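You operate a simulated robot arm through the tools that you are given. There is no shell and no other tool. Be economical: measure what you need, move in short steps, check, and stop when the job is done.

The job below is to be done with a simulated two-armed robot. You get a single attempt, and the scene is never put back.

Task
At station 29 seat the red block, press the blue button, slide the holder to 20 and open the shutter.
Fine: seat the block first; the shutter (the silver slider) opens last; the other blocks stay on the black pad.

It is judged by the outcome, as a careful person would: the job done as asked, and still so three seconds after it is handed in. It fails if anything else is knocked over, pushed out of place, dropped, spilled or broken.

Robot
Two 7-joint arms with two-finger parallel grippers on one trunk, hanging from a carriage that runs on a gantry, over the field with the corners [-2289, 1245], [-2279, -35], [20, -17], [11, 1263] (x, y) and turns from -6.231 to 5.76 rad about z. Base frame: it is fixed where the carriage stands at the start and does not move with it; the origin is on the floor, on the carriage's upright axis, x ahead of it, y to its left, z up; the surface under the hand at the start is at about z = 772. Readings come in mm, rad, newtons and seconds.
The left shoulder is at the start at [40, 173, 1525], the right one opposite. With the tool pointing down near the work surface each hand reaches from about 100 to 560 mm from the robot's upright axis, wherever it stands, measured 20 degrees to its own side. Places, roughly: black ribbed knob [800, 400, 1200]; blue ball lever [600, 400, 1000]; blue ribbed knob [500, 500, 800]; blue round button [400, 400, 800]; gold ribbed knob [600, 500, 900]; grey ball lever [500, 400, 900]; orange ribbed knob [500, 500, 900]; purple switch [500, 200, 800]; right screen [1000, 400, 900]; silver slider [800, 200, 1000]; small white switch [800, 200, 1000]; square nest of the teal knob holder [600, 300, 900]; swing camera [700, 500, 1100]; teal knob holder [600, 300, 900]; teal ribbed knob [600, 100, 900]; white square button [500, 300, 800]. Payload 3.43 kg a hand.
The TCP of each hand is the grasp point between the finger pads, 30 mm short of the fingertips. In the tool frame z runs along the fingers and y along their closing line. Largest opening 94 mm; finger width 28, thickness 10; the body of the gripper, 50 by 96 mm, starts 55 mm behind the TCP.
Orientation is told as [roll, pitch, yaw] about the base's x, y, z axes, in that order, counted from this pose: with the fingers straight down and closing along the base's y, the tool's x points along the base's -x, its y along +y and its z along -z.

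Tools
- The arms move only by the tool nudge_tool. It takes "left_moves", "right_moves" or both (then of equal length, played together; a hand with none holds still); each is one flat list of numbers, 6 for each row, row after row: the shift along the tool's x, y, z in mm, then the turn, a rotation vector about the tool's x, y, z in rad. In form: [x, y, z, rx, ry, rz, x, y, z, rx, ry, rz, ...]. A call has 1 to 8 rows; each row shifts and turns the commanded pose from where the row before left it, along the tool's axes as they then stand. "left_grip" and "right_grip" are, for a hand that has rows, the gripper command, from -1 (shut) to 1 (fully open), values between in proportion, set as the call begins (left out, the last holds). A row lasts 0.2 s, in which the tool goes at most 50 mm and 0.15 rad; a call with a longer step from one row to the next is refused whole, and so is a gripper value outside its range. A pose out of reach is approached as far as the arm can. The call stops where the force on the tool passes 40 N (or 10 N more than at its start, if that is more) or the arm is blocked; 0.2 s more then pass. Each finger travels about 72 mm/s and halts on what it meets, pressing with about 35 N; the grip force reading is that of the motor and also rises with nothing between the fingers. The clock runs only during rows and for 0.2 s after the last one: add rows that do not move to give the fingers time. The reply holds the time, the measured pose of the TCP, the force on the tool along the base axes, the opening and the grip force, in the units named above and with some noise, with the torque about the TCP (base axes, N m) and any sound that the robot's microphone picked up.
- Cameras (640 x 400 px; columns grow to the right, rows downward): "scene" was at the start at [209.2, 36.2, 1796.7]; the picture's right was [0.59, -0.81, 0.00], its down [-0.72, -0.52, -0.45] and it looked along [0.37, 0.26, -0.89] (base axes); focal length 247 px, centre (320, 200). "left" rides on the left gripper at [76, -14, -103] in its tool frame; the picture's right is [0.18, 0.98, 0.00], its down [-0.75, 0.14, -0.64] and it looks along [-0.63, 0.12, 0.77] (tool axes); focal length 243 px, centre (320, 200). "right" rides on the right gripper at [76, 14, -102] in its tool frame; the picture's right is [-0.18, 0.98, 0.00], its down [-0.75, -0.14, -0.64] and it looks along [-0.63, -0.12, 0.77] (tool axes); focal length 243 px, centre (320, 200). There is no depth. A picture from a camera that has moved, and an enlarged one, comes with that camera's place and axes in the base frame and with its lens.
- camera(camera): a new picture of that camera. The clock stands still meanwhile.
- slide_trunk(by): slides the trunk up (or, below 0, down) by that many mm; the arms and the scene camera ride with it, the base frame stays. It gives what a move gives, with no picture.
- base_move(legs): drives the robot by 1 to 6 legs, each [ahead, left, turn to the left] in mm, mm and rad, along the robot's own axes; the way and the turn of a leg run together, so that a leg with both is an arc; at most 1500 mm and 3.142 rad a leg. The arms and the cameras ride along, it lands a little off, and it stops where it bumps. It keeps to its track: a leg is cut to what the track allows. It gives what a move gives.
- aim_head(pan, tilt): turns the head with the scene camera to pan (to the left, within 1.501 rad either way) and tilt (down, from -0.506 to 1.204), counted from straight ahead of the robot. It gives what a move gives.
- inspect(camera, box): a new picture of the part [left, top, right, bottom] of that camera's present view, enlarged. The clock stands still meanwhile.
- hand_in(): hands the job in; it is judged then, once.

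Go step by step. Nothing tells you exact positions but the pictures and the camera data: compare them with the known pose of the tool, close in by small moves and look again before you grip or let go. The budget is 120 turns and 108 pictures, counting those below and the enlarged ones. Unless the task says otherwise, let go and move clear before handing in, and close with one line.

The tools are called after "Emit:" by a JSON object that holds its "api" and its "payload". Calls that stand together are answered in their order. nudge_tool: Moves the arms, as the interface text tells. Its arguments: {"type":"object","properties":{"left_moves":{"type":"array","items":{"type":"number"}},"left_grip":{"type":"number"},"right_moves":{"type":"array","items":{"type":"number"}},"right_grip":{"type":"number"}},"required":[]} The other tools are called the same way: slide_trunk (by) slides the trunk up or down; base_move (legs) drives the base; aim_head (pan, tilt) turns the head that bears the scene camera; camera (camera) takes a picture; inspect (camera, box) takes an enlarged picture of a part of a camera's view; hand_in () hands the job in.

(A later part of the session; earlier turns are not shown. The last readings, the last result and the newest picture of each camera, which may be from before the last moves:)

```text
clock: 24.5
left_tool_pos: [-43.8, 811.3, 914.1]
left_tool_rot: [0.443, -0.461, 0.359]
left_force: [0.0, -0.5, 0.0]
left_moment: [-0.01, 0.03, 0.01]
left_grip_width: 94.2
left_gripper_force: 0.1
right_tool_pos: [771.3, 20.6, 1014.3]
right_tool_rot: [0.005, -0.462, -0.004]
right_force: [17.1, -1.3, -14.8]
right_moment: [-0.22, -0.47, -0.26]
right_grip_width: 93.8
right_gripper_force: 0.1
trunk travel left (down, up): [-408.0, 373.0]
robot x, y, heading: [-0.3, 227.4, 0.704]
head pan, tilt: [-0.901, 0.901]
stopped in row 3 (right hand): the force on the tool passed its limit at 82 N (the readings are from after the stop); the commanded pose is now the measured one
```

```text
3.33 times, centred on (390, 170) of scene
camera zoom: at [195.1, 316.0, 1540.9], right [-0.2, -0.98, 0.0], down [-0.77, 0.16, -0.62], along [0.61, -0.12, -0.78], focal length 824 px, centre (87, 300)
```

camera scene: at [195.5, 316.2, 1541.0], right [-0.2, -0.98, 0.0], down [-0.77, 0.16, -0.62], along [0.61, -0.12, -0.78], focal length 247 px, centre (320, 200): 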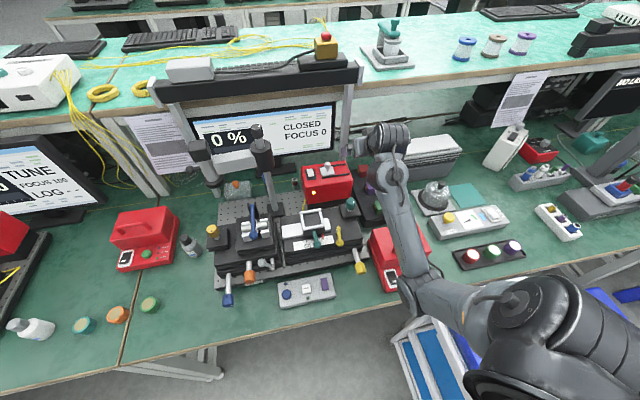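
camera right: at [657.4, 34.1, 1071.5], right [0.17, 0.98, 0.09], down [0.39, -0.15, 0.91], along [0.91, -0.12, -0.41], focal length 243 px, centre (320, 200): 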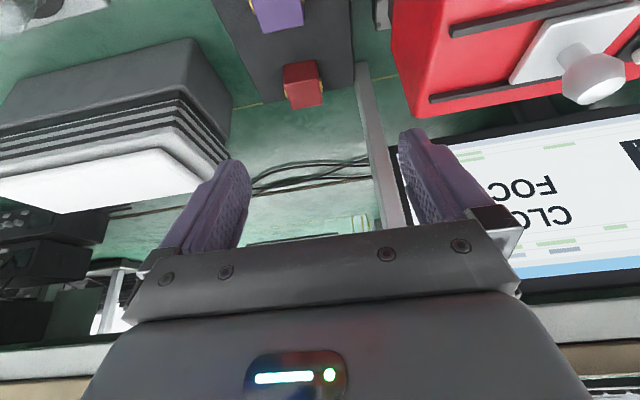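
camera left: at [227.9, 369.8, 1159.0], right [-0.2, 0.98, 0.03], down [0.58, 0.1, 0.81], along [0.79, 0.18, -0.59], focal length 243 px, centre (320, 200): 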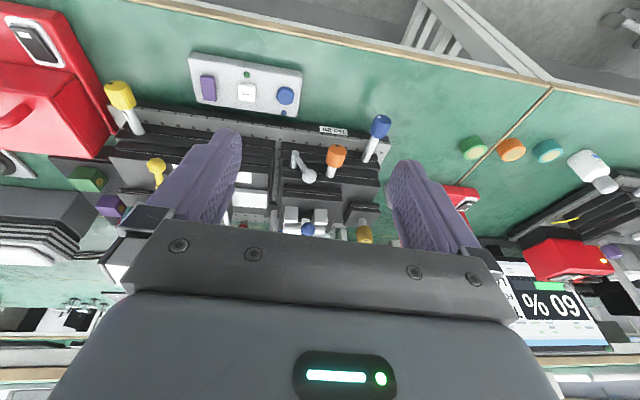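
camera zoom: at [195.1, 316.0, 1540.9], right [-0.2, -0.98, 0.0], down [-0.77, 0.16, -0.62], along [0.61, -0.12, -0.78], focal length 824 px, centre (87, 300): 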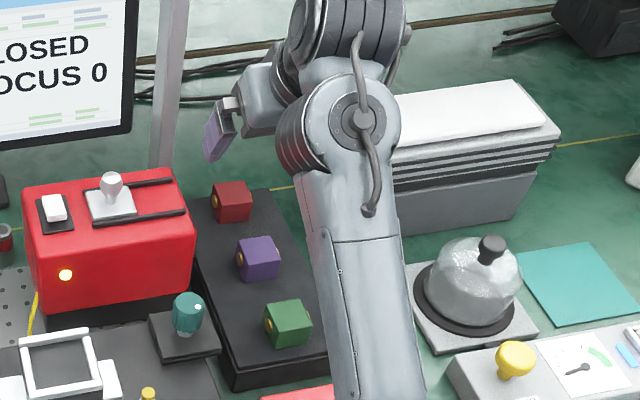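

The stop came from a wrist limit (no contact visible). Descending should relax it; I'll go down and forward toward (860, 0, 900).

Emit:
{"api": "nudge_tool", "payload": {"right_moves": [-7.3, -5, 34.9, 0, 0, 0, -7.3, -5, 34.9, 0, 0, 0, -7.3, -5, 34.9, 0, 0, 0]}}

Emit:
{"api": "camera", "payload": {"camera": "right"}}

Emit:
{"api": "inspect", "payload": {"camera": "scene", "box": [310, 110, 470, 230]}}

```text
clock: 25.3
left_tool_pos: [-44.4, 810.4, 914.3]
left_tool_rot: [0.443, -0.46, 0.362]
left_force: [0.9, 0.2, 0.2]
left_moment: [-0.01, 0.01, -0.01]
left_grip_width: 93.9
left_gripper_force: 0.0
right_tool_pos: [837.4, 6.9, 930.8]
right_tool_rot: [0.005, -0.458, -0.002]
right_force: [0.3, 0.9, -0.2]
right_moment: [0.01, -0.02, 0.02]
right_grip_width: 94.0
right_gripper_force: 0.0
trunk travel left (down, up): [-408.0, 373.0]
robot x, y, heading: [-2.1, 228.0, 0.697]
head pan, tilt: [-0.901, 0.901]
```

```text
73 pictures are left
camera right: at [723.0, 20.5, 987.7], right [0.17, 0.98, 0.09], down [0.39, -0.15, 0.91], along [0.9, -0.12, -0.41], focal length 243 px, centre (320, 200)
```

right: 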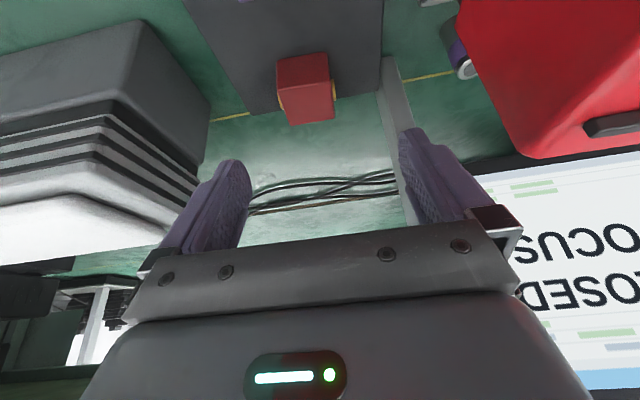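

```text
3.33 times, centred on (390, 170) of scene
camera zoom: at [195.1, 316.1, 1540.9], right [-0.2, -0.98, 0.0], down [-0.77, 0.16, -0.62], along [0.61, -0.12, -0.78], focal length 824 px, centre (87, 300)
```

zoom: 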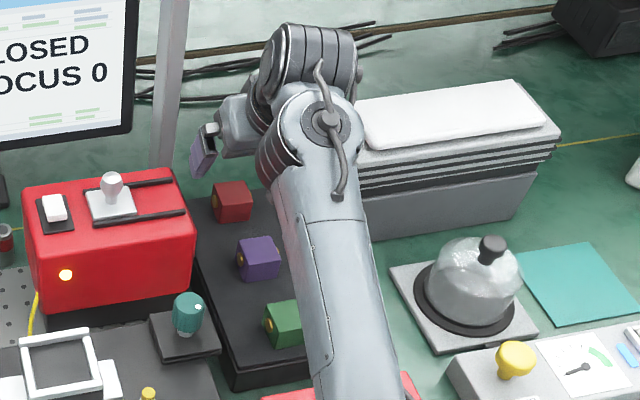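

Emit:
{"api": "inspect", "payload": {"camera": "right", "box": [250, 20, 370, 140]}}

```text
3.33 times, centred on (310, 80) of right
camera zoom: at [723.0, 20.5, 987.7], right [0.17, 0.98, 0.09], down [0.39, -0.15, 0.91], along [0.9, -0.12, -0.41], focal length 809 px, centre (353, 600)
```

zoom: 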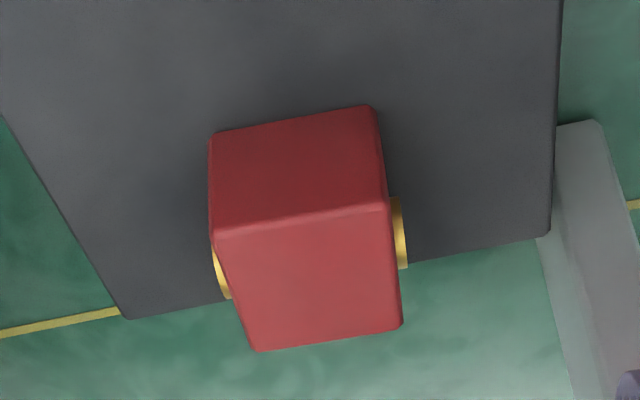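

The red block is a ~40 mm cube with brass discs on its ±y faces, centre ≈ (868, 0, 817). I'll approach closer and check.

Emit:
{"api": "nudge_tool", "payload": {"right_moves": [5.3, -3.5, 25.3, 0, 0, 0, 5.3, -3.5, 25.3, 0, 0, 0, 0, 0, 0, 0, 0, 0]}}

Emit:
{"api": "inspect", "payload": {"camera": "right", "box": [160, 20, 480, 220]}}

Emit:
{"api": "inspect", "payload": {"camera": "scene", "box": [330, 130, 410, 190]}}

```text
clock: 26.1
left_tool_pos: [-45.3, 810.5, 914.0]
left_tool_rot: [0.443, -0.46, 0.359]
left_force: [0.9, 0.8, -0.2]
left_moment: [0.03, 0.04, -0.01]
left_grip_width: 93.9
left_gripper_force: 0.0
right_tool_pos: [849.7, 0.3, 880.6]
right_tool_rot: [0.005, -0.456, -0.003]
right_force: [0.2, -0.5, -0.1]
right_moment: [-0.02, 0.03, 0.01]
right_grip_width: 94.0
right_gripper_force: 0.0
trunk travel left (down, up): [-408.0, 373.0]
robot x, y, heading: [-2.0, 227.4, 0.702]
head pan, tilt: [-0.901, 0.901]
```

```text
2.00 times, centred on (320, 120) of right
camera zoom: at [736.1, 13.3, 936.9], right [0.17, 0.98, 0.09], down [0.39, -0.15, 0.91], along [0.9, -0.12, -0.41], focal length 485 px, centre (320, 360)
```

zoom: 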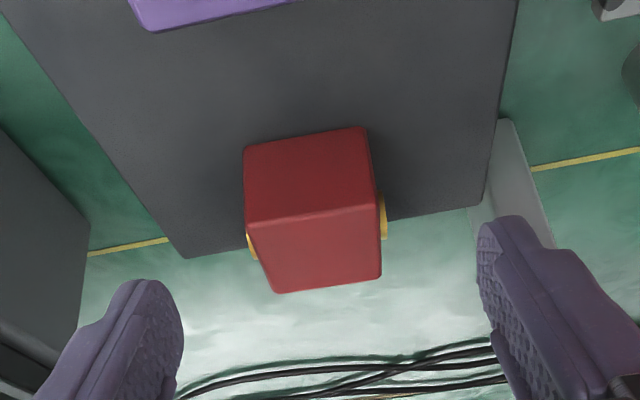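

```text
6.67 times, centred on (370, 160) of scene
camera zoom: at [194.9, 316.2, 1540.8], right [-0.2, -0.98, 0.0], down [-0.77, 0.16, -0.62], along [0.61, -0.12, -0.78], focal length 1647 px, centre (-13, 467)
```

zoom: 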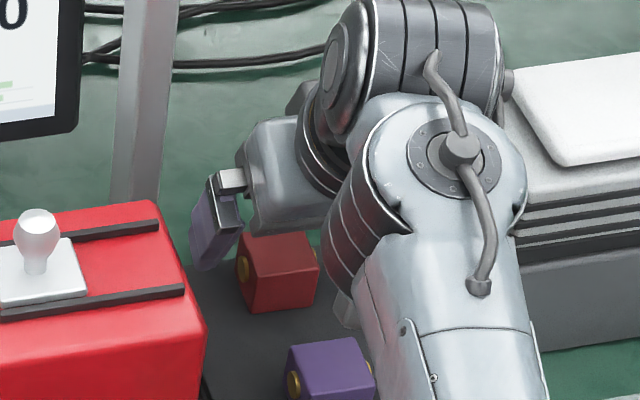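

Triangulated: block centre ≈ (862, 1, 825), aligned with base axes. Descend to grip height.

Emit:
{"api": "nudge_tool", "payload": {"right_moves": [6.6, 0.3, 16.8, 0, 0, 0, 6.6, 0.3, 16.8, 0, 0, 0, 0, 0, 0, 0, 0, 0]}}

Emit:
{"api": "inspect", "payload": {"camera": "right", "box": [160, 40, 480, 240]}}

```text
clock: 26.9
left_tool_pos: [-44.7, 810.0, 914.3]
left_tool_rot: [0.444, -0.462, 0.362]
left_force: [1.0, -0.4, -0.2]
left_moment: [-0.02, 0.0, -0.01]
left_grip_width: 94.0
left_gripper_force: 0.0
right_tool_pos: [853.3, -0.2, 844.9]
right_tool_rot: [0.005, -0.458, -0.003]
right_force: [0.7, -0.3, -0.8]
right_moment: [0.0, -0.03, 0.02]
right_grip_width: 94.0
right_gripper_force: 0.1
trunk travel left (down, up): [-408.0, 373.0]
robot x, y, heading: [1.3, 231.2, 0.704]
head pan, tilt: [-0.901, 0.901]
```

```text
2.00 times, centred on (320, 140) of right
camera zoom: at [739.0, 13.9, 900.6], right [0.17, 0.98, 0.09], down [0.39, -0.15, 0.91], along [0.9, -0.12, -0.41], focal length 485 px, centre (320, 320)
```

zoom: 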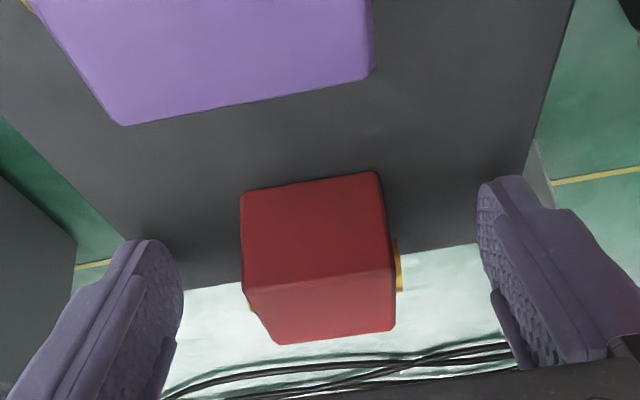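

Fingers straddle the block well. Close.

Emit:
{"api": "nudge_tool", "payload": {"right_moves": [0, 0, 0, 0, 0, 0, 0, 0, 0, 0, 0, 0, 0, 0, 0, 0, 0, 0, 0, 0, 0, 0, 0, 0, 0, 0, 0, 0, 0, 0], "right_grip": -1}}

Emit:
{"api": "inspect", "payload": {"camera": "right", "box": [160, 40, 480, 240]}}

```text
clock: 28.1
left_tool_pos: [-44.6, 811.1, 915.5]
left_tool_rot: [0.443, -0.461, 0.362]
left_force: [0.0, 0.1, 1.0]
left_moment: [-0.01, 0.01, -0.02]
left_grip_width: 94.1
left_gripper_force: 0.1
right_tool_pos: [853.1, -0.2, 844.1]
right_tool_rot: [0.006, -0.458, -0.003]
right_force: [0.4, -0.6, 0.8]
right_moment: [0.05, -0.04, 0.03]
right_grip_width: 39.5
right_gripper_force: 35.1
trunk travel left (down, up): [-408.0, 373.0]
robot x, y, heading: [-1.4, 230.4, 0.698]
head pan, tilt: [-0.901, 0.901]
```

```text
2.00 times, centred on (320, 140) of right
camera zoom: at [739.0, 14.1, 900.9], right [0.17, 0.98, 0.09], down [0.39, -0.15, 0.91], along [0.9, -0.12, -0.41], focal length 485 px, centre (320, 320)
```

zoom: 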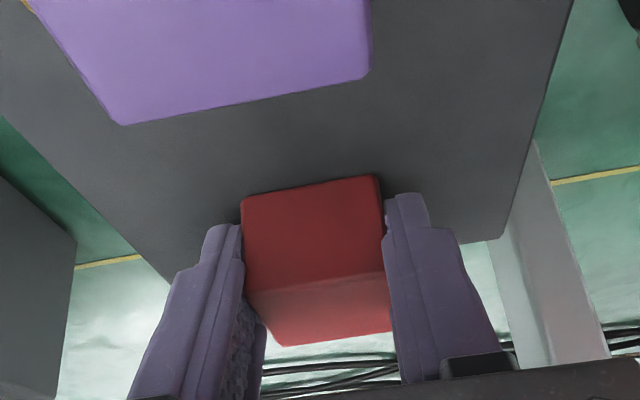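

Gripped at 39.5 mm with 35 N. Lift straight up.

Emit:
{"api": "nudge_tool", "payload": {"right_moves": [-4.4, 0, -9, 0, 0, 0, -11, 0, -22.4, 0, 0, 0, -11, 0, -22.4, 0, 0, 0, -11, 0, -22.4, 0, 0, 0]}}

Emit:
{"api": "camera", "payload": {"camera": "right"}}

```text
clock: 29.1
left_tool_pos: [-43.6, 812.2, 914.9]
left_tool_rot: [0.44, -0.462, 0.359]
left_force: [0.3, 0.8, 0.6]
left_moment: [0.0, 0.01, -0.01]
left_grip_width: 94.0
left_gripper_force: 0.0
right_tool_pos: [852.8, -0.9, 930.6]
right_tool_rot: [0.005, -0.458, -0.003]
right_force: [0.4, -0.6, -0.6]
right_moment: [-0.01, -0.01, 0.01]
right_grip_width: 0.0
right_gripper_force: 32.9
trunk travel left (down, up): [-408.0, 373.0]
robot x, y, heading: [-2.6, 229.6, 0.7]
head pan, tilt: [-0.901, 0.901]
```

```text
66 pictures are left
camera right: at [738.8, 14.2, 986.4], right [0.17, 0.98, 0.09], down [0.39, -0.15, 0.91], along [0.9, -0.12, -0.41], focal length 243 px, centre (320, 200)
```

right: 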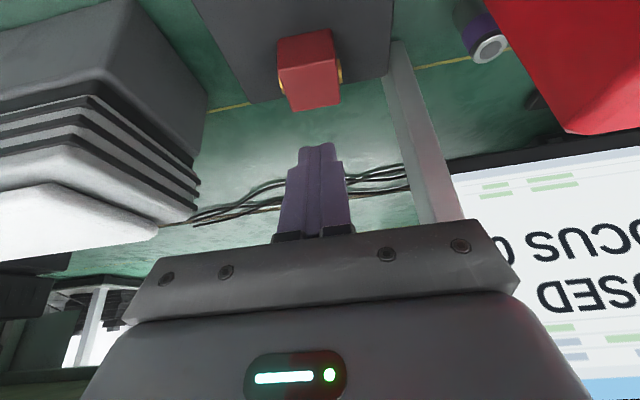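

The block slipped out and is still on the pad. Look at it closely and re-grip deeper.

Emit:
{"api": "inspect", "payload": {"camera": "right", "box": [250, 0, 370, 120]}}

Emit:
{"api": "inspect", "payload": {"camera": "scene", "box": [340, 145, 400, 185]}}

```text
3.33 times, centred on (310, 60) of right
camera zoom: at [738.8, 14.2, 986.4], right [0.17, 0.98, 0.09], down [0.39, -0.15, 0.91], along [0.9, -0.12, -0.41], focal length 809 px, centre (353, 667)
```

zoom: 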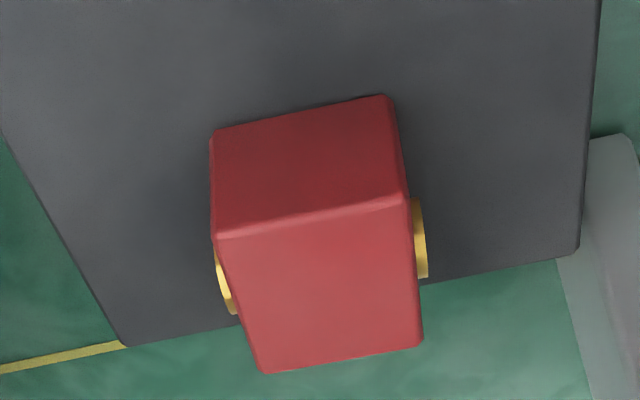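

```text
10.00 times, centred on (370, 165) of scene
camera zoom: at [195.2, 316.1, 1540.8], right [-0.2, -0.98, 0.0], down [-0.77, 0.16, -0.62], along [0.61, -0.12, -0.78], focal length 2471 px, centre (-180, 550)
```

zoom: 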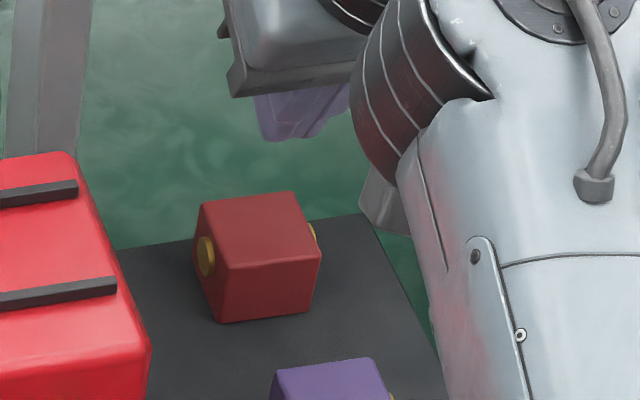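

Block unchanged in place, top z≈839, centre ≈ (866, 0, 820). I'll open, reduce tilt to ~0.26 and go deeper this time.

Emit:
{"api": "nudge_tool", "payload": {"right_moves": [0, 0, 0, 0, 0, 0, 0, 0, 0, 0, 0, 0, 8.4, 0.5, 23.7, 0, 0.1, 0, 5.9, 0.5, 24.5, 0, 0.1, 0, 0, 0, 0, 0, 0, 0], "right_grip": 1}}

```text
clock: 30.3
left_tool_pos: [-44.8, 810.6, 914.7]
left_tool_rot: [0.443, -0.46, 0.363]
left_force: [0.1, -0.5, 1.1]
left_moment: [0.0, -0.03, -0.01]
left_grip_width: 94.1
left_gripper_force: 0.1
right_tool_pos: [857.4, 0.8, 878.2]
right_tool_rot: [0.006, -0.257, -0.004]
right_force: [0.0, -0.3, -0.3]
right_moment: [0.04, -0.02, -0.01]
right_grip_width: 94.0
right_gripper_force: 0.1
trunk travel left (down, up): [-408.0, 373.0]
robot x, y, heading: [3.2, 229.0, 0.698]
head pan, tilt: [-0.901, 0.901]
```

Emit:
{"api": "nudge_tool", "payload": {"right_moves": [1.2, 0, 20.3, 0, 0.1, 0, 1.1, 0, 20.1, 0, 0, 0, 0, 0, 0, 0, 0, 0]}}

Emit:
{"api": "inspect", "payload": {"camera": "right", "box": [160, 20, 480, 240]}}

```text
clock: 31.1
left_tool_pos: [-45.8, 810.0, 915.3]
left_tool_rot: [0.44, -0.462, 0.361]
left_force: [1.3, 0.4, 0.2]
left_moment: [0.01, 0.0, 0.01]
left_grip_width: 94.2
left_gripper_force: 0.0
right_tool_pos: [864.2, -1.7, 841.9]
right_tool_rot: [0.004, -0.158, -0.004]
right_force: [-16.1, 2.7, 29.7]
right_moment: [-1.36, 0.84, -0.77]
right_grip_width: 92.5
right_gripper_force: 0.0
trunk travel left (down, up): [-408.0, 373.0]
robot x, y, heading: [-0.3, 228.5, 0.701]
head pan, tilt: [-0.901, 0.901]
```

```text
1.82 times, centred on (320, 130) of right
camera zoom: at [773.1, 13.3, 929.8], right [0.19, 0.98, 0.03], down [0.64, -0.15, 0.75], along [0.74, -0.12, -0.66], focal length 441 px, centre (320, 327)
```

zoom: 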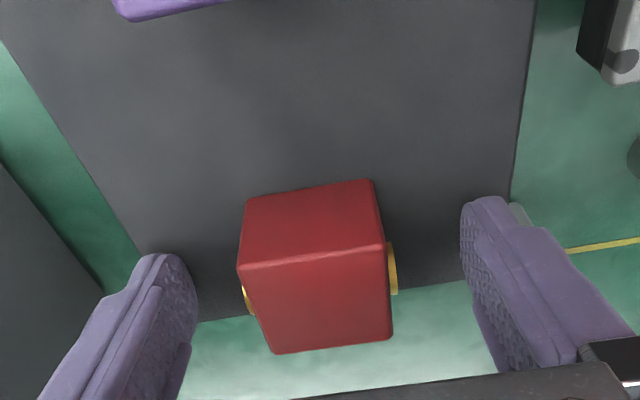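

The fingertips touch the pad (top ≈ 811). Raise 3 mm and grip, then check closely before lifting.

Emit:
{"api": "nudge_tool", "payload": {"right_moves": [0, 0, -1, 0, 0, 0, 0, 0, 0, 0, 0, 0]}}

Emit:
{"api": "nudge_tool", "payload": {"right_moves": [0, 0, -3, 0, 0, 0, 0, 0, 0, 0, 0, 0, 0, 0, 0, 0, 0, 0, 0, 0, 0, 0, 0, 0, 0, 0, 0, 0, 0, 0], "right_grip": -1}}

Emit:
{"api": "inspect", "payload": {"camera": "right", "box": [220, 60, 420, 190]}}

```text
clock: 31.8
left_tool_pos: [-44.5, 810.6, 914.4]
left_tool_rot: [0.443, -0.462, 0.36]
left_force: [0.2, -0.7, 0.7]
left_moment: [0.03, 0.01, -0.02]
left_grip_width: 94.0
left_gripper_force: 0.0
right_tool_pos: [864.5, -0.5, 842.3]
right_tool_rot: [0.006, -0.16, -0.005]
right_force: [-6.6, 0.9, 11.7]
right_moment: [-0.52, 0.3, -0.3]
right_grip_width: 93.5
right_gripper_force: 0.1
trunk travel left (down, up): [-408.0, 373.0]
robot x, y, heading: [-0.5, 228.5, 0.697]
head pan, tilt: [-0.901, 0.901]
stopped in row 2 (right hand): the force on the tool passed its limit at 46 N (the readings are from after the stop); the commanded pose is now the measured one
```

```text
clock: 33.0
left_tool_pos: [-43.6, 811.0, 914.6]
left_tool_rot: [0.443, -0.462, 0.361]
left_force: [-1.0, -0.7, -0.1]
left_moment: [-0.02, -0.01, -0.01]
left_grip_width: 93.8
left_gripper_force: 0.1
right_tool_pos: [862.5, -0.1, 844.5]
right_tool_rot: [0.006, -0.157, -0.002]
right_force: [0.7, -0.3, -1.2]
right_moment: [0.01, 0.0, -0.01]
right_grip_width: 43.5
right_gripper_force: 34.7
trunk travel left (down, up): [-408.0, 373.0]
robot x, y, heading: [1.2, 225.6, 0.697]
head pan, tilt: [-0.901, 0.901]
```

```text
3.08 times, centred on (320, 125) of right
camera zoom: at [772.1, 14.0, 932.1], right [0.19, 0.98, 0.03], down [0.64, -0.15, 0.75], along [0.74, -0.12, -0.66], focal length 746 px, centre (320, 431)
```

zoom: 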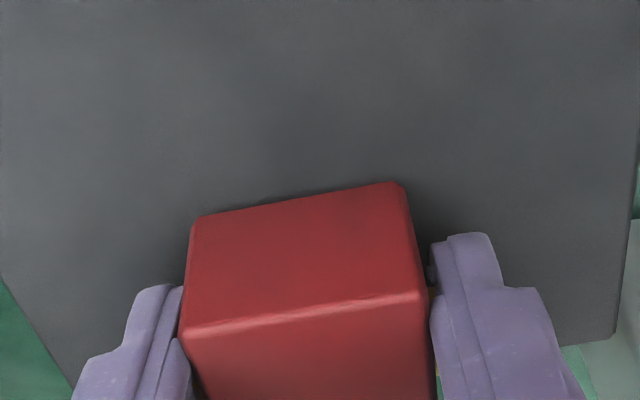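

Now the width is 43.5 — a firm grip on both discs. Lift gently.

Emit:
{"api": "nudge_tool", "payload": {"right_moves": [-0.8, 0, -5, 0, 0, 0, -1.6, 0, -10, 0, 0, 0, -1.6, 0, -10, 0, 0, 0, -1.6, 0, -10, 0, 0, 0]}}

Emit:
{"api": "inspect", "payload": {"camera": "right", "box": [160, 40, 480, 240]}}

```text
clock: 34.0
left_tool_pos: [-43.8, 810.7, 913.5]
left_tool_rot: [0.442, -0.46, 0.36]
left_force: [-0.4, 0.3, 0.0]
left_moment: [0.02, -0.02, -0.02]
left_grip_width: 94.0
left_gripper_force: 0.0
right_tool_pos: [864.3, 0.1, 879.5]
right_tool_rot: [0.005, -0.159, -0.005]
right_force: [0.0, -0.4, -0.7]
right_moment: [-0.03, -0.03, 0.0]
right_grip_width: 43.4
right_gripper_force: 35.2
trunk travel left (down, up): [-408.0, 373.0]
robot x, y, heading: [0.4, 229.9, 0.695]
head pan, tilt: [-0.901, 0.901]
```

```text
2.00 times, centred on (320, 140) of right
camera zoom: at [772.2, 14.0, 967.6], right [0.19, 0.98, 0.03], down [0.64, -0.15, 0.75], along [0.74, -0.12, -0.66], focal length 485 px, centre (320, 320)
```

zoom: 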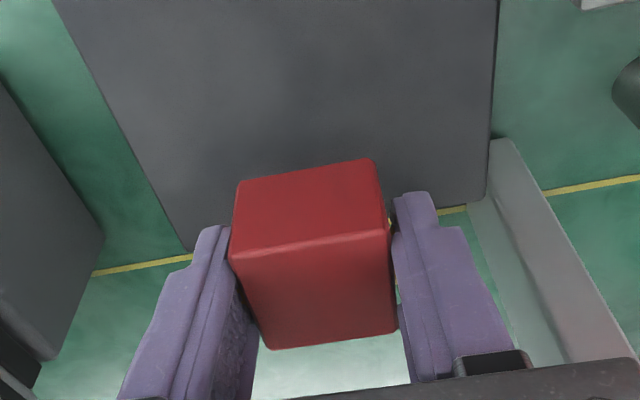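

Block is held. I'll raise the trunk 70 mm (hand orientation kept), then pull back away from the shelf bar.

Emit:
{"api": "slide_trunk", "payload": {"by": 70}}

Emit:
{"api": "nudge_tool", "payload": {"right_moves": [25, 0, -4, 0, 0, 0, 25, 0, -4, 0, 0, 0, 25, 0, -4, 0, 0, 0, 25, 0, -4, 0, 0, 0, 25, 0, -4, 0, 0, 0, 25, 0, -4, 0, 0, 0]}}

Emit:
{"api": "camera", "payload": {"camera": "right"}}

```text
clock: 35.1
left_tool_pos: [-44.6, 810.5, 984.4]
left_tool_rot: [0.443, -0.46, 0.362]
left_force: [0.1, -0.2, 0.2]
left_moment: [0.01, 0.0, -0.01]
left_grip_width: 93.7
left_gripper_force: 0.0
right_tool_pos: [863.1, -0.7, 948.7]
right_tool_rot: [0.006, -0.156, -0.005]
right_force: [-0.6, 0.4, -0.5]
right_moment: [-0.03, 0.01, -0.04]
right_grip_width: 43.6
right_gripper_force: 35.1
trunk travel left (down, up): [-478.0, 303.0]
robot x, y, heading: [0.1, 225.4, 0.699]
head pan, tilt: [-0.901, 0.901]
```

```text
clock: 36.5
left_tool_pos: [-45.3, 810.6, 984.3]
left_tool_rot: [0.443, -0.46, 0.36]
left_force: [-0.4, 0.0, -0.1]
left_moment: [0.01, 0.02, -0.02]
left_grip_width: 94.2
left_gripper_force: 0.1
right_tool_pos: [720.4, -1.2, 949.3]
right_tool_rot: [0.003, -0.17, -0.007]
right_force: [9.9, -0.4, -17.2]
right_moment: [-0.32, -0.51, -0.19]
right_grip_width: 43.7
right_gripper_force: 34.9
trunk travel left (down, up): [-478.0, 303.0]
robot x, y, heading: [3.4, 228.1, 0.697]
head pan, tilt: [-0.901, 0.901]
stopped in row 6 (right hand): the force on the tool passed its limit at 65 N (the readings are from after the stop); the commanded pose is now the measured one
```

```text
60 pictures are left
camera right: at [627.4, 13.5, 1036.6], right [0.19, 0.98, 0.03], down [0.63, -0.15, 0.76], along [0.75, -0.12, -0.65], focal length 243 px, centre (320, 200)
```

right: 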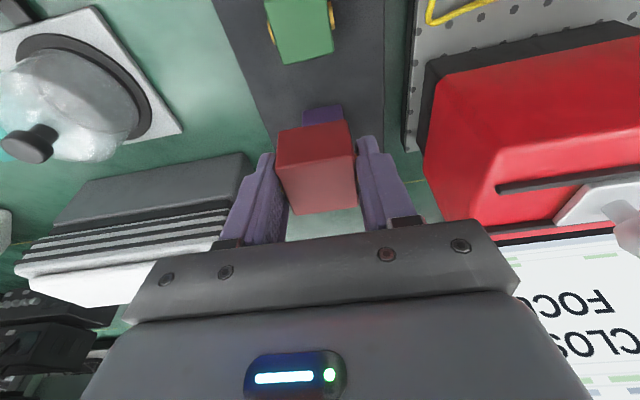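

At the wrist limit again; raising the trunk keeps the hand posture, then I can lower the hand relative to it.

Emit:
{"api": "slide_trunk", "payload": {"by": 120}}

Emit:
{"api": "nudge_tool", "payload": {"right_moves": [4, 0, 25, 0, 0, 0, 20, 0, 15, 0, 0, 0, 25, 0, -4, 0, 0, 0, 25, 0, -4, 0, 0, 0, 25, 0, -4, 0, 0, 0]}}

```text
clock: 38.0
left_tool_pos: [-44.5, 812.0, 1104.9]
left_tool_rot: [0.444, -0.461, 0.36]
left_force: [-1.7, 0.5, -0.3]
left_moment: [-0.06, -0.01, 0.0]
left_grip_width: 94.0
left_gripper_force: 0.2
right_tool_pos: [720.2, -0.3, 1069.8]
right_tool_rot: [0.004, -0.167, -0.007]
right_force: [16.3, 1.1, -32.9]
right_moment: [-0.61, -1.41, -0.33]
right_grip_width: 43.6
right_gripper_force: 35.7
trunk travel left (down, up): [-598.0, 183.0]
robot x, y, heading: [-0.2, 232.3, 0.701]
head pan, tilt: [-0.901, 0.901]
```

```text
clock: 39.2
left_tool_pos: [-44.7, 810.2, 1105.2]
left_tool_rot: [0.442, -0.46, 0.36]
left_force: [0.0, 0.6, 0.1]
left_moment: [0.04, 0.02, -0.02]
left_grip_width: 94.1
left_gripper_force: 0.0
right_tool_pos: [625.8, 0.7, 1024.7]
right_tool_rot: [0.004, -0.167, -0.006]
right_force: [-0.2, 0.3, -1.4]
right_moment: [0.02, 0.0, 0.02]
right_grip_width: 43.7
right_gripper_force: 35.1
trunk travel left (down, up): [-598.0, 183.0]
robot x, y, heading: [-1.9, 232.0, 0.701]
head pan, tilt: [-0.901, 0.901]
```

Now sideways over the nest at z≈1025.

Emit:
{"api": "nudge_tool", "payload": {"right_moves": [3, 35, 0, 0, 0, 0, 3, 35, 0, 0, 0, 0, 3, 35, 0, 0, 0, 0, 3, 35, 0, 0, 0, 0, 3, 35, 0, 0, 0, 0, 3, 35, 0, 0, 0, 0, 0, 35, 0, 0, 0, 0]}}

Emit:
{"api": "camera", "payload": {"camera": "right"}}

Emit:
{"api": "camera", "payload": {"camera": "scene"}}

```text
clock: 40.8
left_tool_pos: [-43.3, 812.6, 1104.2]
left_tool_rot: [0.444, -0.46, 0.36]
left_force: [0.3, -0.2, 0.8]
left_moment: [0.0, -0.01, 0.0]
left_grip_width: 94.0
left_gripper_force: 0.2
right_tool_pos: [610.6, 245.5, 1023.9]
right_tool_rot: [0.003, -0.167, -0.007]
right_force: [-0.5, 0.5, -1.1]
right_moment: [0.01, -0.01, -0.04]
right_grip_width: 44.0
right_gripper_force: 35.1
trunk travel left (down, up): [-598.0, 183.0]
robot x, y, heading: [1.1, 231.1, 0.697]
head pan, tilt: [-0.901, 0.901]
```

```text
59 pictures are left
camera right: at [518.1, 260.0, 1110.9], right [0.19, 0.98, 0.03], down [0.64, -0.15, 0.76], along [0.75, -0.12, -0.65], focal length 243 px, centre (320, 200)
```

right: 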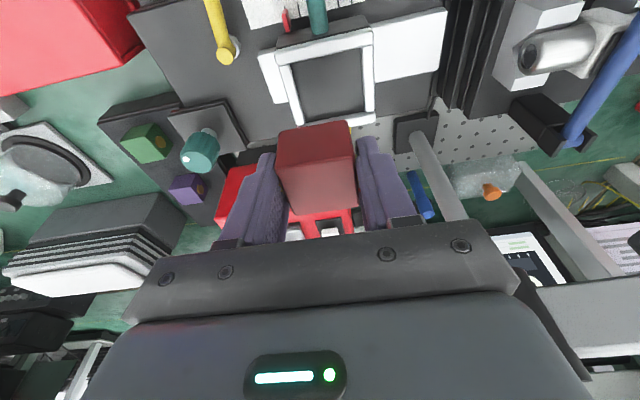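

```text
58 pictures are left
camera scene: at [194.8, 316.4, 1730.9], right [-0.2, -0.98, 0.0], down [-0.77, 0.16, -0.62], along [0.61, -0.12, -0.78], focal length 247 px, centre (320, 200)
```

scene: 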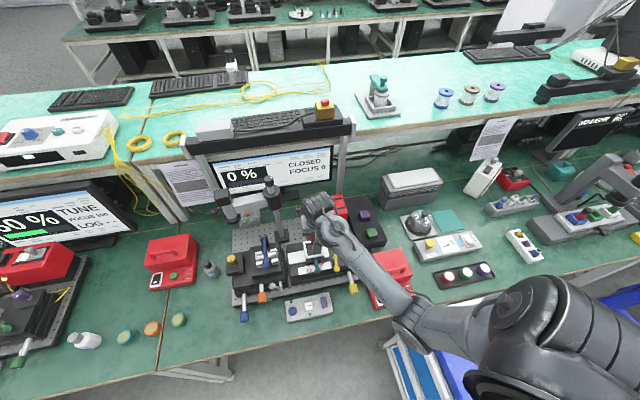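

The nest is visible beneath. Zoom to locate it precisely.

Emit:
{"api": "inspect", "payload": {"camera": "right", "box": [240, 0, 440, 130]}}

```text
3.08 times, centred on (340, 65) of right
camera zoom: at [518.1, 260.0, 1110.9], right [0.19, 0.98, 0.03], down [0.64, -0.15, 0.76], along [0.75, -0.12, -0.65], focal length 746 px, centre (258, 615)
```

zoom: 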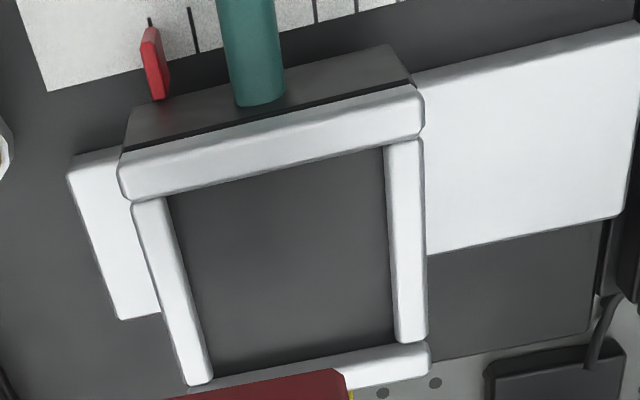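

Nest opening is about 50 mm square, centre ≈ (610, 258). I'll align and descend partway, then re-measure.

Emit:
{"api": "nudge_tool", "payload": {"right_moves": [5.5, 6.2, 23.9, 0, 0, 0, 5.5, 6.2, 23.9, 0, 0, 0, 0, 0, 0, 0, 0, 0]}}

Emit:
{"api": "inspect", "payload": {"camera": "right", "box": [200, 0, 440, 160]}}

Emit:
{"api": "inspect", "payload": {"camera": "scene", "box": [270, 180, 370, 280]}}

```text
clock: 41.6
left_tool_pos: [-43.5, 810.9, 1103.7]
left_tool_rot: [0.443, -0.461, 0.359]
left_force: [0.1, -0.3, 0.3]
left_moment: [0.04, 0.03, 0.0]
left_grip_width: 93.9
left_gripper_force: 0.0
right_tool_pos: [608.2, 258.7, 973.6]
right_tool_rot: [0.002, -0.168, -0.008]
right_force: [-0.8, -0.8, -0.8]
right_moment: [0.0, 0.02, -0.02]
right_grip_width: 43.8
right_gripper_force: 35.0
trunk travel left (down, up): [-598.0, 183.0]
robot x, y, heading: [-1.8, 226.9, 0.697]
head pan, tilt: [-0.901, 0.901]
```

```text
2.50 times, centred on (320, 80) of right
camera zoom: at [515.6, 272.5, 1061.9], right [0.19, 0.98, 0.03], down [0.64, -0.15, 0.76], along [0.75, -0.12, -0.65], focal length 606 px, centre (320, 500)
```

zoom: 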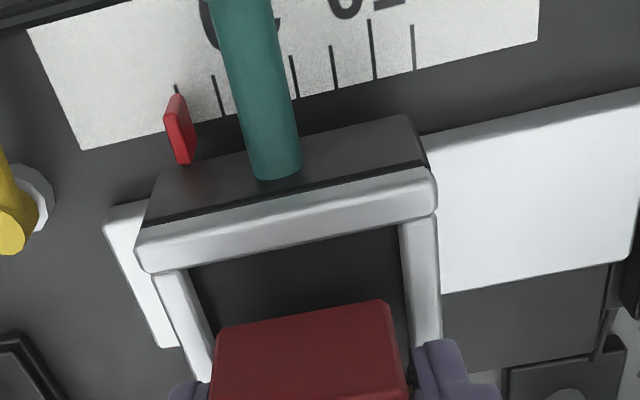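

```text
4.00 times, centred on (320, 230) of scene
camera zoom: at [194.8, 316.1, 1730.8], right [-0.2, -0.98, 0.0], down [-0.77, 0.16, -0.62], along [0.61, -0.12, -0.78], focal length 988 px, centre (320, 80)
```

zoom: 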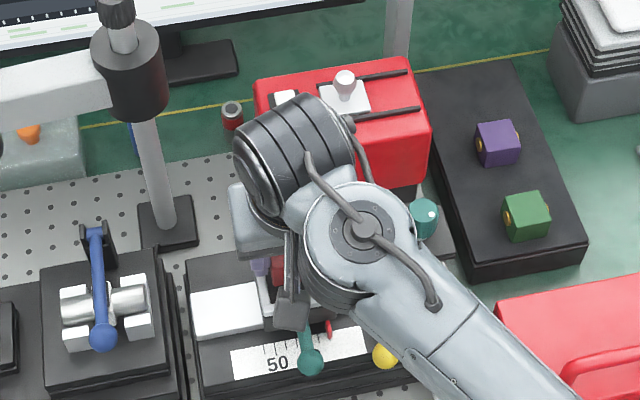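

Pointer at 0 confirmed with ticks each 10. Block bottom is now at ≈940, nest bars' top ≈925. Align (−3 in x) and lower gently.

Emit:
{"api": "nudge_tool", "payload": {"right_moves": [2.3, -0.3, 4.7, 0, 0, 0, 2.3, -0.3, 4.7, 0, 0, 0, 0.8, 0, 4.9, 0, 0, 0, 0, 0, 0, 0, 0, 0]}}

Emit:
{"api": "inspect", "payload": {"camera": "right", "box": [200, 20, 440, 180]}}

```text
clock: 42.4
left_tool_pos: [-44.9, 810.9, 1103.4]
left_tool_rot: [0.445, -0.46, 0.359]
left_force: [0.5, -0.3, 0.5]
left_moment: [0.02, -0.02, -0.02]
left_grip_width: 94.0
left_gripper_force: 0.1
right_tool_pos: [607.0, 259.0, 966.4]
right_tool_rot: [0.01, -0.177, -0.007]
right_force: [-1.9, -1.3, 10.0]
right_moment: [-0.3, 0.0, -0.01]
right_grip_width: 43.9
right_gripper_force: 34.5
trunk travel left (down, up): [-598.0, 183.0]
robot x, y, heading: [-1.6, 226.8, 0.7]
head pan, tilt: [-0.901, 0.901]
stopped in row 4 (right hand): the force on the tool passed its limit at 49 N (the readings are from after the stop); the commanded pose is now the measured one
```

```text
2.50 times, centred on (320, 100) of right
camera zoom: at [514.3, 272.7, 1052.5], right [0.19, 0.98, 0.04], down [0.63, -0.15, 0.76], along [0.76, -0.12, -0.64], focal length 606 px, centre (320, 450)
```

zoom: 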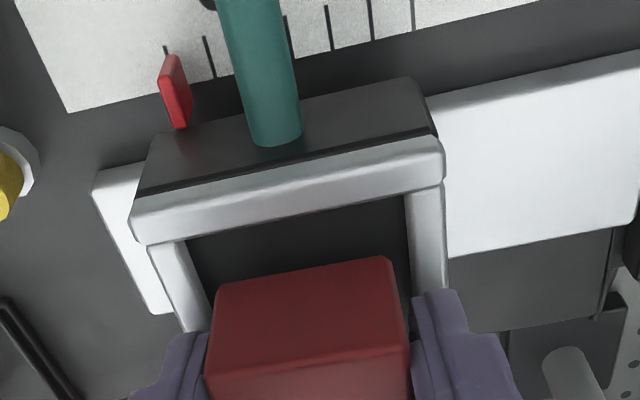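

The block is about 7 mm too far forward (touching the far bar). Raise slightly, shift back 7 mm, and lower again.

Emit:
{"api": "nudge_tool", "payload": {"right_moves": [-0.7, 0, -3.9, 0, 0, 0, 6.9, 1.2, -1.2, -0.005, 0.015, 0, 0, 0, 0, 0, 0, 0, 0.5, 0, 2.95, 0, 0, 0, 0.5, 0, 2.95, 0, 0, 0, 0.5, 0, 2.95, 0, 0, 0]}}

Emit:
{"api": "inspect", "payload": {"camera": "right", "box": [200, 20, 440, 180]}}

```text
clock: 43.7
left_tool_pos: [-44.8, 811.7, 1104.5]
left_tool_rot: [0.441, -0.46, 0.36]
left_force: [-0.8, 0.2, 0.3]
left_moment: [0.01, -0.02, -0.03]
left_grip_width: 94.1
left_gripper_force: 0.1
right_tool_pos: [599.9, 260.2, 966.9]
right_tool_rot: [0.016, -0.166, -0.008]
right_force: [-7.5, -0.7, 12.3]
right_moment: [-0.37, 0.32, -0.19]
right_grip_width: 43.8
right_gripper_force: 35.1
trunk travel left (down, up): [-598.0, 183.0]
robot x, y, heading: [0.9, 230.6, 0.697]
head pan, tilt: [-0.901, 0.901]
stopped in row 6 (right hand): the force on the tool passed its limit at 46 N (the readings are from after the stop); the commanded pose is now the measured one
```

```text
2.50 times, centred on (320, 100) of right
camera zoom: at [507.7, 274.5, 1053.9], right [0.19, 0.98, 0.05], down [0.64, -0.16, 0.75], along [0.75, -0.11, -0.66], focal length 606 px, centre (320, 450)
```

zoom: 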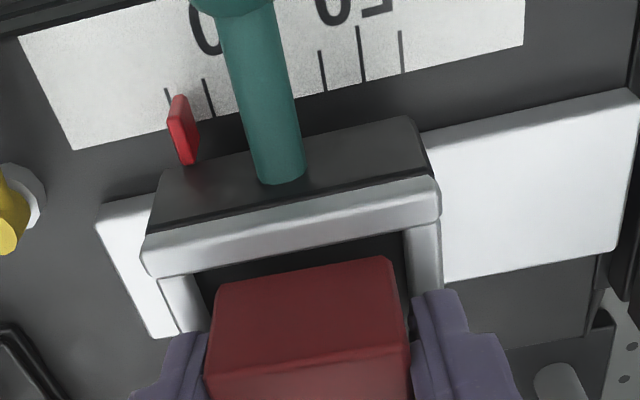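

The fingertips are resting on the side bars (the grip is low on the block), with the block bottom just inside the bar tops. I'll centre it, and release slightly so it drops straight into the nest guided by the fingers.

Emit:
{"api": "nudge_tool", "payload": {"right_moves": [-0.2, 0, -1, 0.012, 0, 0, -3, -0.7, 0.5, 0, 0, 0, 0, 0, 0, 0, 0, 0]}}

Emit:
{"api": "inspect", "payload": {"camera": "right", "box": [200, 20, 440, 180]}}

```text
clock: 44.5
left_tool_pos: [-45.1, 810.9, 1103.0]
left_tool_rot: [0.442, -0.46, 0.358]
left_force: [0.0, -0.6, -1.0]
left_moment: [0.0, 0.05, 0.03]
left_grip_width: 94.1
left_gripper_force: 0.1
right_tool_pos: [601.5, 260.9, 966.0]
right_tool_rot: [0.006, -0.163, -0.005]
right_force: [-0.1, 0.3, -1.3]
right_moment: [0.0, 0.0, -0.01]
right_grip_width: 43.5
right_gripper_force: 34.9
trunk travel left (down, up): [-598.0, 183.0]
robot x, y, heading: [-0.6, 224.8, 0.7]
head pan, tilt: [-0.901, 0.901]
```

```text
2.50 times, centred on (320, 100) of right
camera zoom: at [510.6, 274.9, 1053.6], right [0.19, 0.98, 0.03], down [0.64, -0.15, 0.75], along [0.75, -0.12, -0.66], focal length 606 px, centre (320, 450)
```

zoom: 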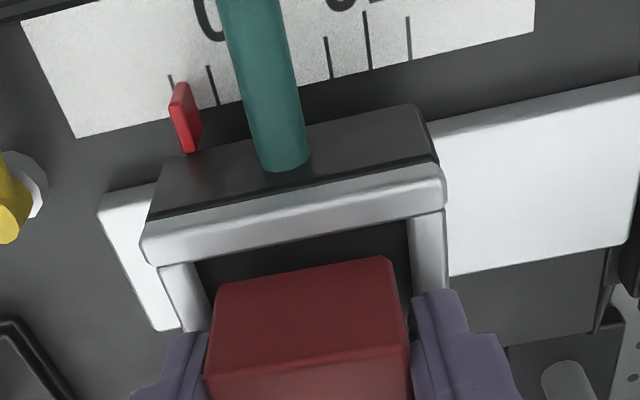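

Slightly off to the −y side; shift +1.3 mm and open the gripper a little.

Emit:
{"api": "nudge_tool", "payload": {"right_moves": [-1, 1.3, 0.2, 0, 0, 0, 0, 0, 0, 0, 0, 0]}}

Emit:
{"api": "nudge_tool", "payload": {"right_moves": [0, 0, 0, 0, 0, 0, 0, 0, 0, 0, 0, 0, 0, 0, 0, 0, 0, 0], "right_grip": 0.15}}

Emit:
{"api": "inspect", "payload": {"camera": "right", "box": [200, 20, 440, 180]}}

```text
clock: 45.1
left_tool_pos: [-45.3, 810.8, 1103.0]
left_tool_rot: [0.444, -0.46, 0.36]
left_force: [-0.2, 1.0, -0.9]
left_moment: [0.0, 0.0, 0.0]
left_grip_width: 94.2
left_gripper_force: 0.0
right_tool_pos: [604.2, 262.3, 965.9]
right_tool_rot: [0.005, -0.163, -0.006]
right_force: [0.2, 1.3, -0.2]
right_moment: [0.0, 0.04, 0.01]
right_grip_width: 43.9
right_gripper_force: 34.7
trunk travel left (down, up): [-598.0, 183.0]
robot x, y, heading: [3.0, 231.8, 0.697]
head pan, tilt: [-0.901, 0.901]
```

```text
clock: 45.9
left_tool_pos: [-44.7, 811.4, 1104.8]
left_tool_rot: [0.444, -0.461, 0.36]
left_force: [0.0, 0.1, 0.2]
left_moment: [0.0, -0.01, -0.02]
left_grip_width: 93.9
left_gripper_force: 0.1
right_tool_pos: [603.4, 262.0, 965.9]
right_tool_rot: [0.005, -0.164, -0.006]
right_force: [0.5, 0.1, 0.5]
right_moment: [0.04, -0.03, -0.02]
right_grip_width: 53.9
right_gripper_force: 0.0
trunk travel left (down, up): [-598.0, 183.0]
robot x, y, heading: [-1.4, 231.9, 0.7]
head pan, tilt: [-0.901, 0.901]
```

```text
2.50 times, centred on (320, 100) of right
camera zoom: at [511.7, 276.3, 1053.9], right [0.19, 0.98, 0.03], down [0.64, -0.15, 0.75], along [0.75, -0.12, -0.66], focal length 606 px, centre (320, 450)
```

zoom: 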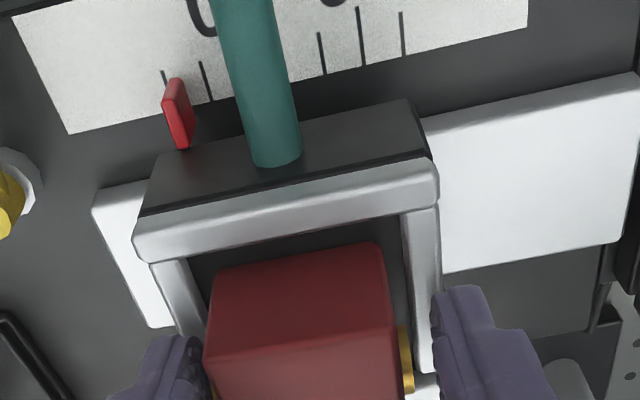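

The block dropped. Lift the hand straight up and check.

Emit:
{"api": "nudge_tool", "payload": {"right_moves": [-1.6, 0, -10, 0, 0, 0, -3.3, 0, -20, 0, 0, 0, -3.3, 0, -20, 0, 0, 0, 0, 0, 0, 0, 0, 0]}}

Emit:
{"api": "inspect", "payload": {"camera": "right", "box": [220, 0, 440, 150]}}

```text
clock: 46.9
left_tool_pos: [-45.4, 811.3, 1102.8]
left_tool_rot: [0.442, -0.463, 0.359]
left_force: [0.0, 0.7, -0.6]
left_moment: [0.0, 0.01, -0.02]
left_grip_width: 94.1
left_gripper_force: 0.0
right_tool_pos: [603.6, 262.0, 1017.6]
right_tool_rot: [0.007, -0.164, -0.006]
right_force: [0.8, 0.0, 0.2]
right_moment: [0.0, -0.01, 0.0]
right_grip_width: 53.9
right_gripper_force: 0.1
trunk travel left (down, up): [-598.0, 183.0]
robot x, y, heading: [1.3, 230.8, 0.701]
head pan, tilt: [-0.901, 0.901]
```

```text
2.67 times, centred on (330, 75) of right
camera zoom: at [512.0, 276.3, 1105.0], right [0.19, 0.98, 0.03], down [0.64, -0.15, 0.75], along [0.75, -0.12, -0.66], focal length 647 px, centre (293, 533)
```

zoom: 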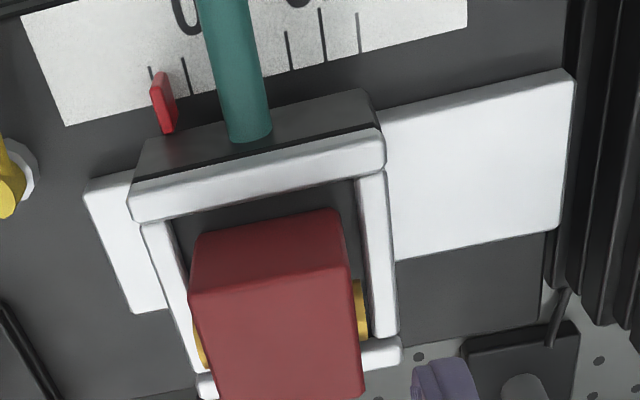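

Let me pull the hand back for a fuller view of the block in the nest.

Emit:
{"api": "nudge_tool", "payload": {"right_moves": [20, -30, -10, 0, 0, 0, 25, -30, -10, 0, 0, 0, 25, -30, -5, 0, 0, 0, 25, -30, -5, 0, 0, 0]}}

Emit:
{"api": "camera", "payload": {"camera": "right"}}

Emit:
{"api": "inspect", "payload": {"camera": "scene", "box": [270, 210, 350, 270]}}

```text
clock: 47.9
left_tool_pos: [-46.6, 810.1, 1103.3]
left_tool_rot: [0.443, -0.46, 0.361]
left_force: [0.1, -0.1, 0.6]
left_moment: [-0.01, -0.01, 0.0]
left_grip_width: 94.0
left_gripper_force: 0.0
right_tool_pos: [503.3, 141.4, 1029.8]
right_tool_rot: [0.005, -0.16, -0.006]
right_force: [-0.3, -0.2, 0.1]
right_moment: [0.01, 0.0, -0.01]
right_grip_width: 54.1
right_gripper_force: 0.0
trunk travel left (down, up): [-598.0, 183.0]
robot x, y, heading: [-2.3, 229.5, 0.699]
head pan, tilt: [-0.901, 0.901]
```

```text
49 pictures are left
camera right: at [411.9, 156.2, 1117.5], right [0.19, 0.98, 0.03], down [0.64, -0.15, 0.75], along [0.75, -0.12, -0.66], focal length 243 px, centre (320, 200)
```

right: 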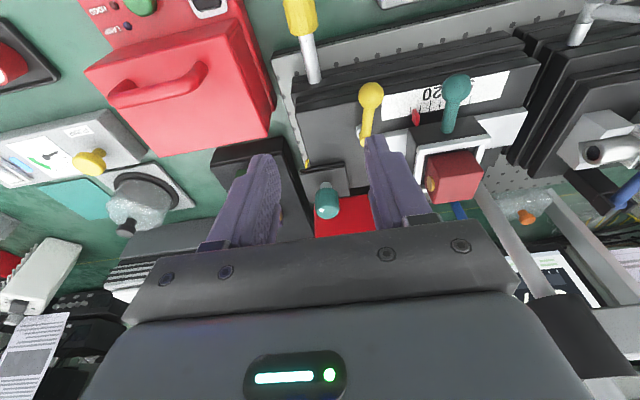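

```text
6.67 times, centred on (310, 240) of scene
camera zoom: at [194.0, 316.0, 1730.7], right [-0.2, -0.98, 0.0], down [-0.77, 0.16, -0.62], along [0.61, -0.12, -0.78], focal length 1647 px, centre (387, -67)
```

zoom: 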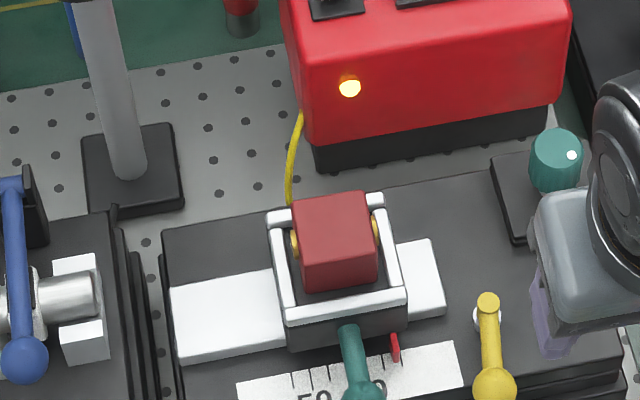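

Emit:
{"api": "inspect", "payload": {"camera": "right", "box": [390, 100, 510, 220]}}

Emit:
{"api": "inspect", "payload": {"camera": "scene", "box": [298, 222, 338, 262]}}

```text
3.33 times, centred on (450, 160) of right
camera zoom: at [411.9, 156.2, 1117.5], right [0.19, 0.98, 0.03], down [0.64, -0.15, 0.75], along [0.75, -0.12, -0.66], focal length 809 px, centre (-113, 333)
```

zoom: 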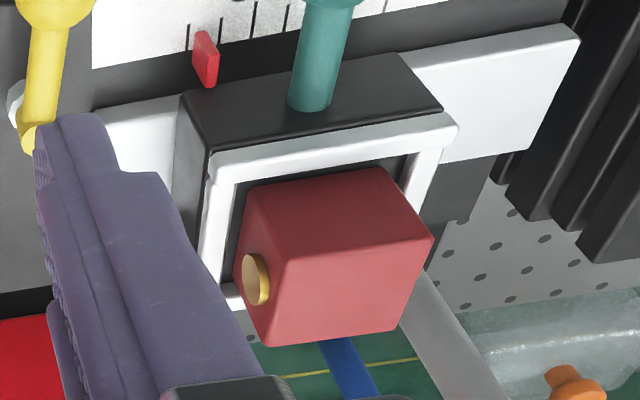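

```text
10.00 times, centred on (318, 242) of scene
camera zoom: at [194.0, 316.0, 1730.7], right [-0.2, -0.98, 0.0], down [-0.77, 0.16, -0.62], along [0.61, -0.12, -0.78], focal length 2471 px, centre (340, -220)
```

zoom: 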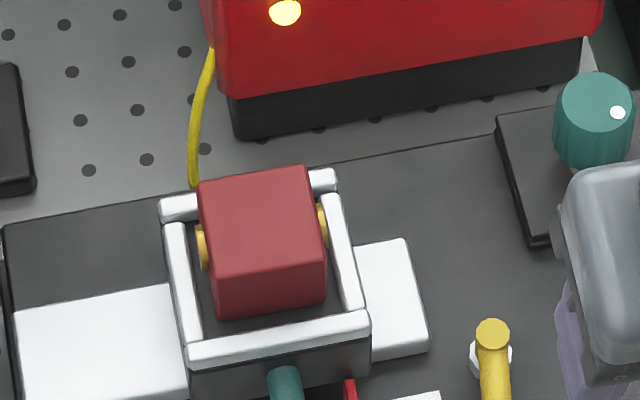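

The block lies flat inside the frame (top z≈955 all round, bottom below the bar tops): seated. Next, the blue round button at ≈(445, 364); close the fingers and move above it.

Emit:
{"api": "nudge_tool", "payload": {"right_moves": [11.5, 37.5, 8.3, 0, 0, 0, 11.5, 37.5, 8.3, 0, 0, 0, 11.5, 37.5, 8.3, 0, 0, 0, 11.5, 37.5, 8.3, 0, 0, 0, 11.5, 37.5, 8.3, 0, 0, 0, 11.5, 37.5, 8.3, 0, 0, 0], "right_grip": -1}}

Emit:
{"api": "camera", "payload": {"camera": "right"}}

Emit:
{"api": "inspect", "payload": {"camera": "scene", "box": [200, 150, 360, 330]}}

```text
clock: 49.3
left_tool_pos: [-44.8, 812.0, 1103.4]
left_tool_rot: [0.443, -0.462, 0.361]
left_force: [-0.4, 0.5, -0.6]
left_moment: [0.01, 0.03, 0.01]
left_grip_width: 93.7
left_gripper_force: 0.0
right_tool_pos: [445.7, 369.2, 971.4]
right_tool_rot: [0.005, -0.163, -0.008]
right_force: [1.0, 0.4, -0.5]
right_moment: [-0.01, 0.0, 0.0]
right_grip_width: 0.0
right_gripper_force: 33.5
trunk travel left (down, up): [-598.0, 183.0]
robot x, y, heading: [1.2, 228.6, 0.697]
head pan, tilt: [-0.901, 0.901]
```

```text
45 pictures are left
camera right: at [353.7, 383.2, 1059.2], right [0.19, 0.98, 0.04], down [0.64, -0.15, 0.76], along [0.75, -0.12, -0.65], focal length 243 px, centre (320, 200)
```

right: 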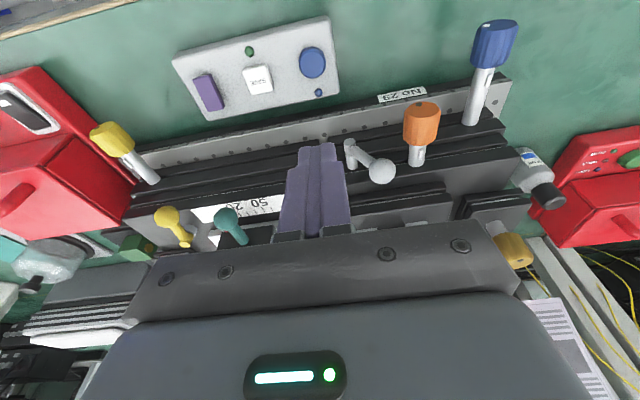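

```text
2.22 times, centred on (280, 240) of scene
camera zoom: at [194.4, 316.5, 1730.9], right [-0.2, -0.98, 0.0], down [-0.77, 0.16, -0.62], along [0.61, -0.12, -0.78], focal length 549 px, centre (409, 111)
```

zoom: 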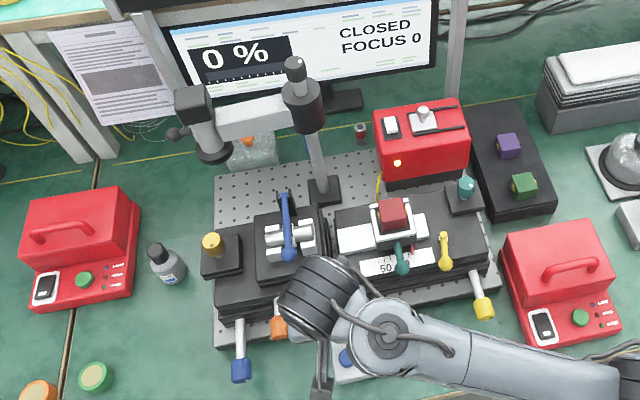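

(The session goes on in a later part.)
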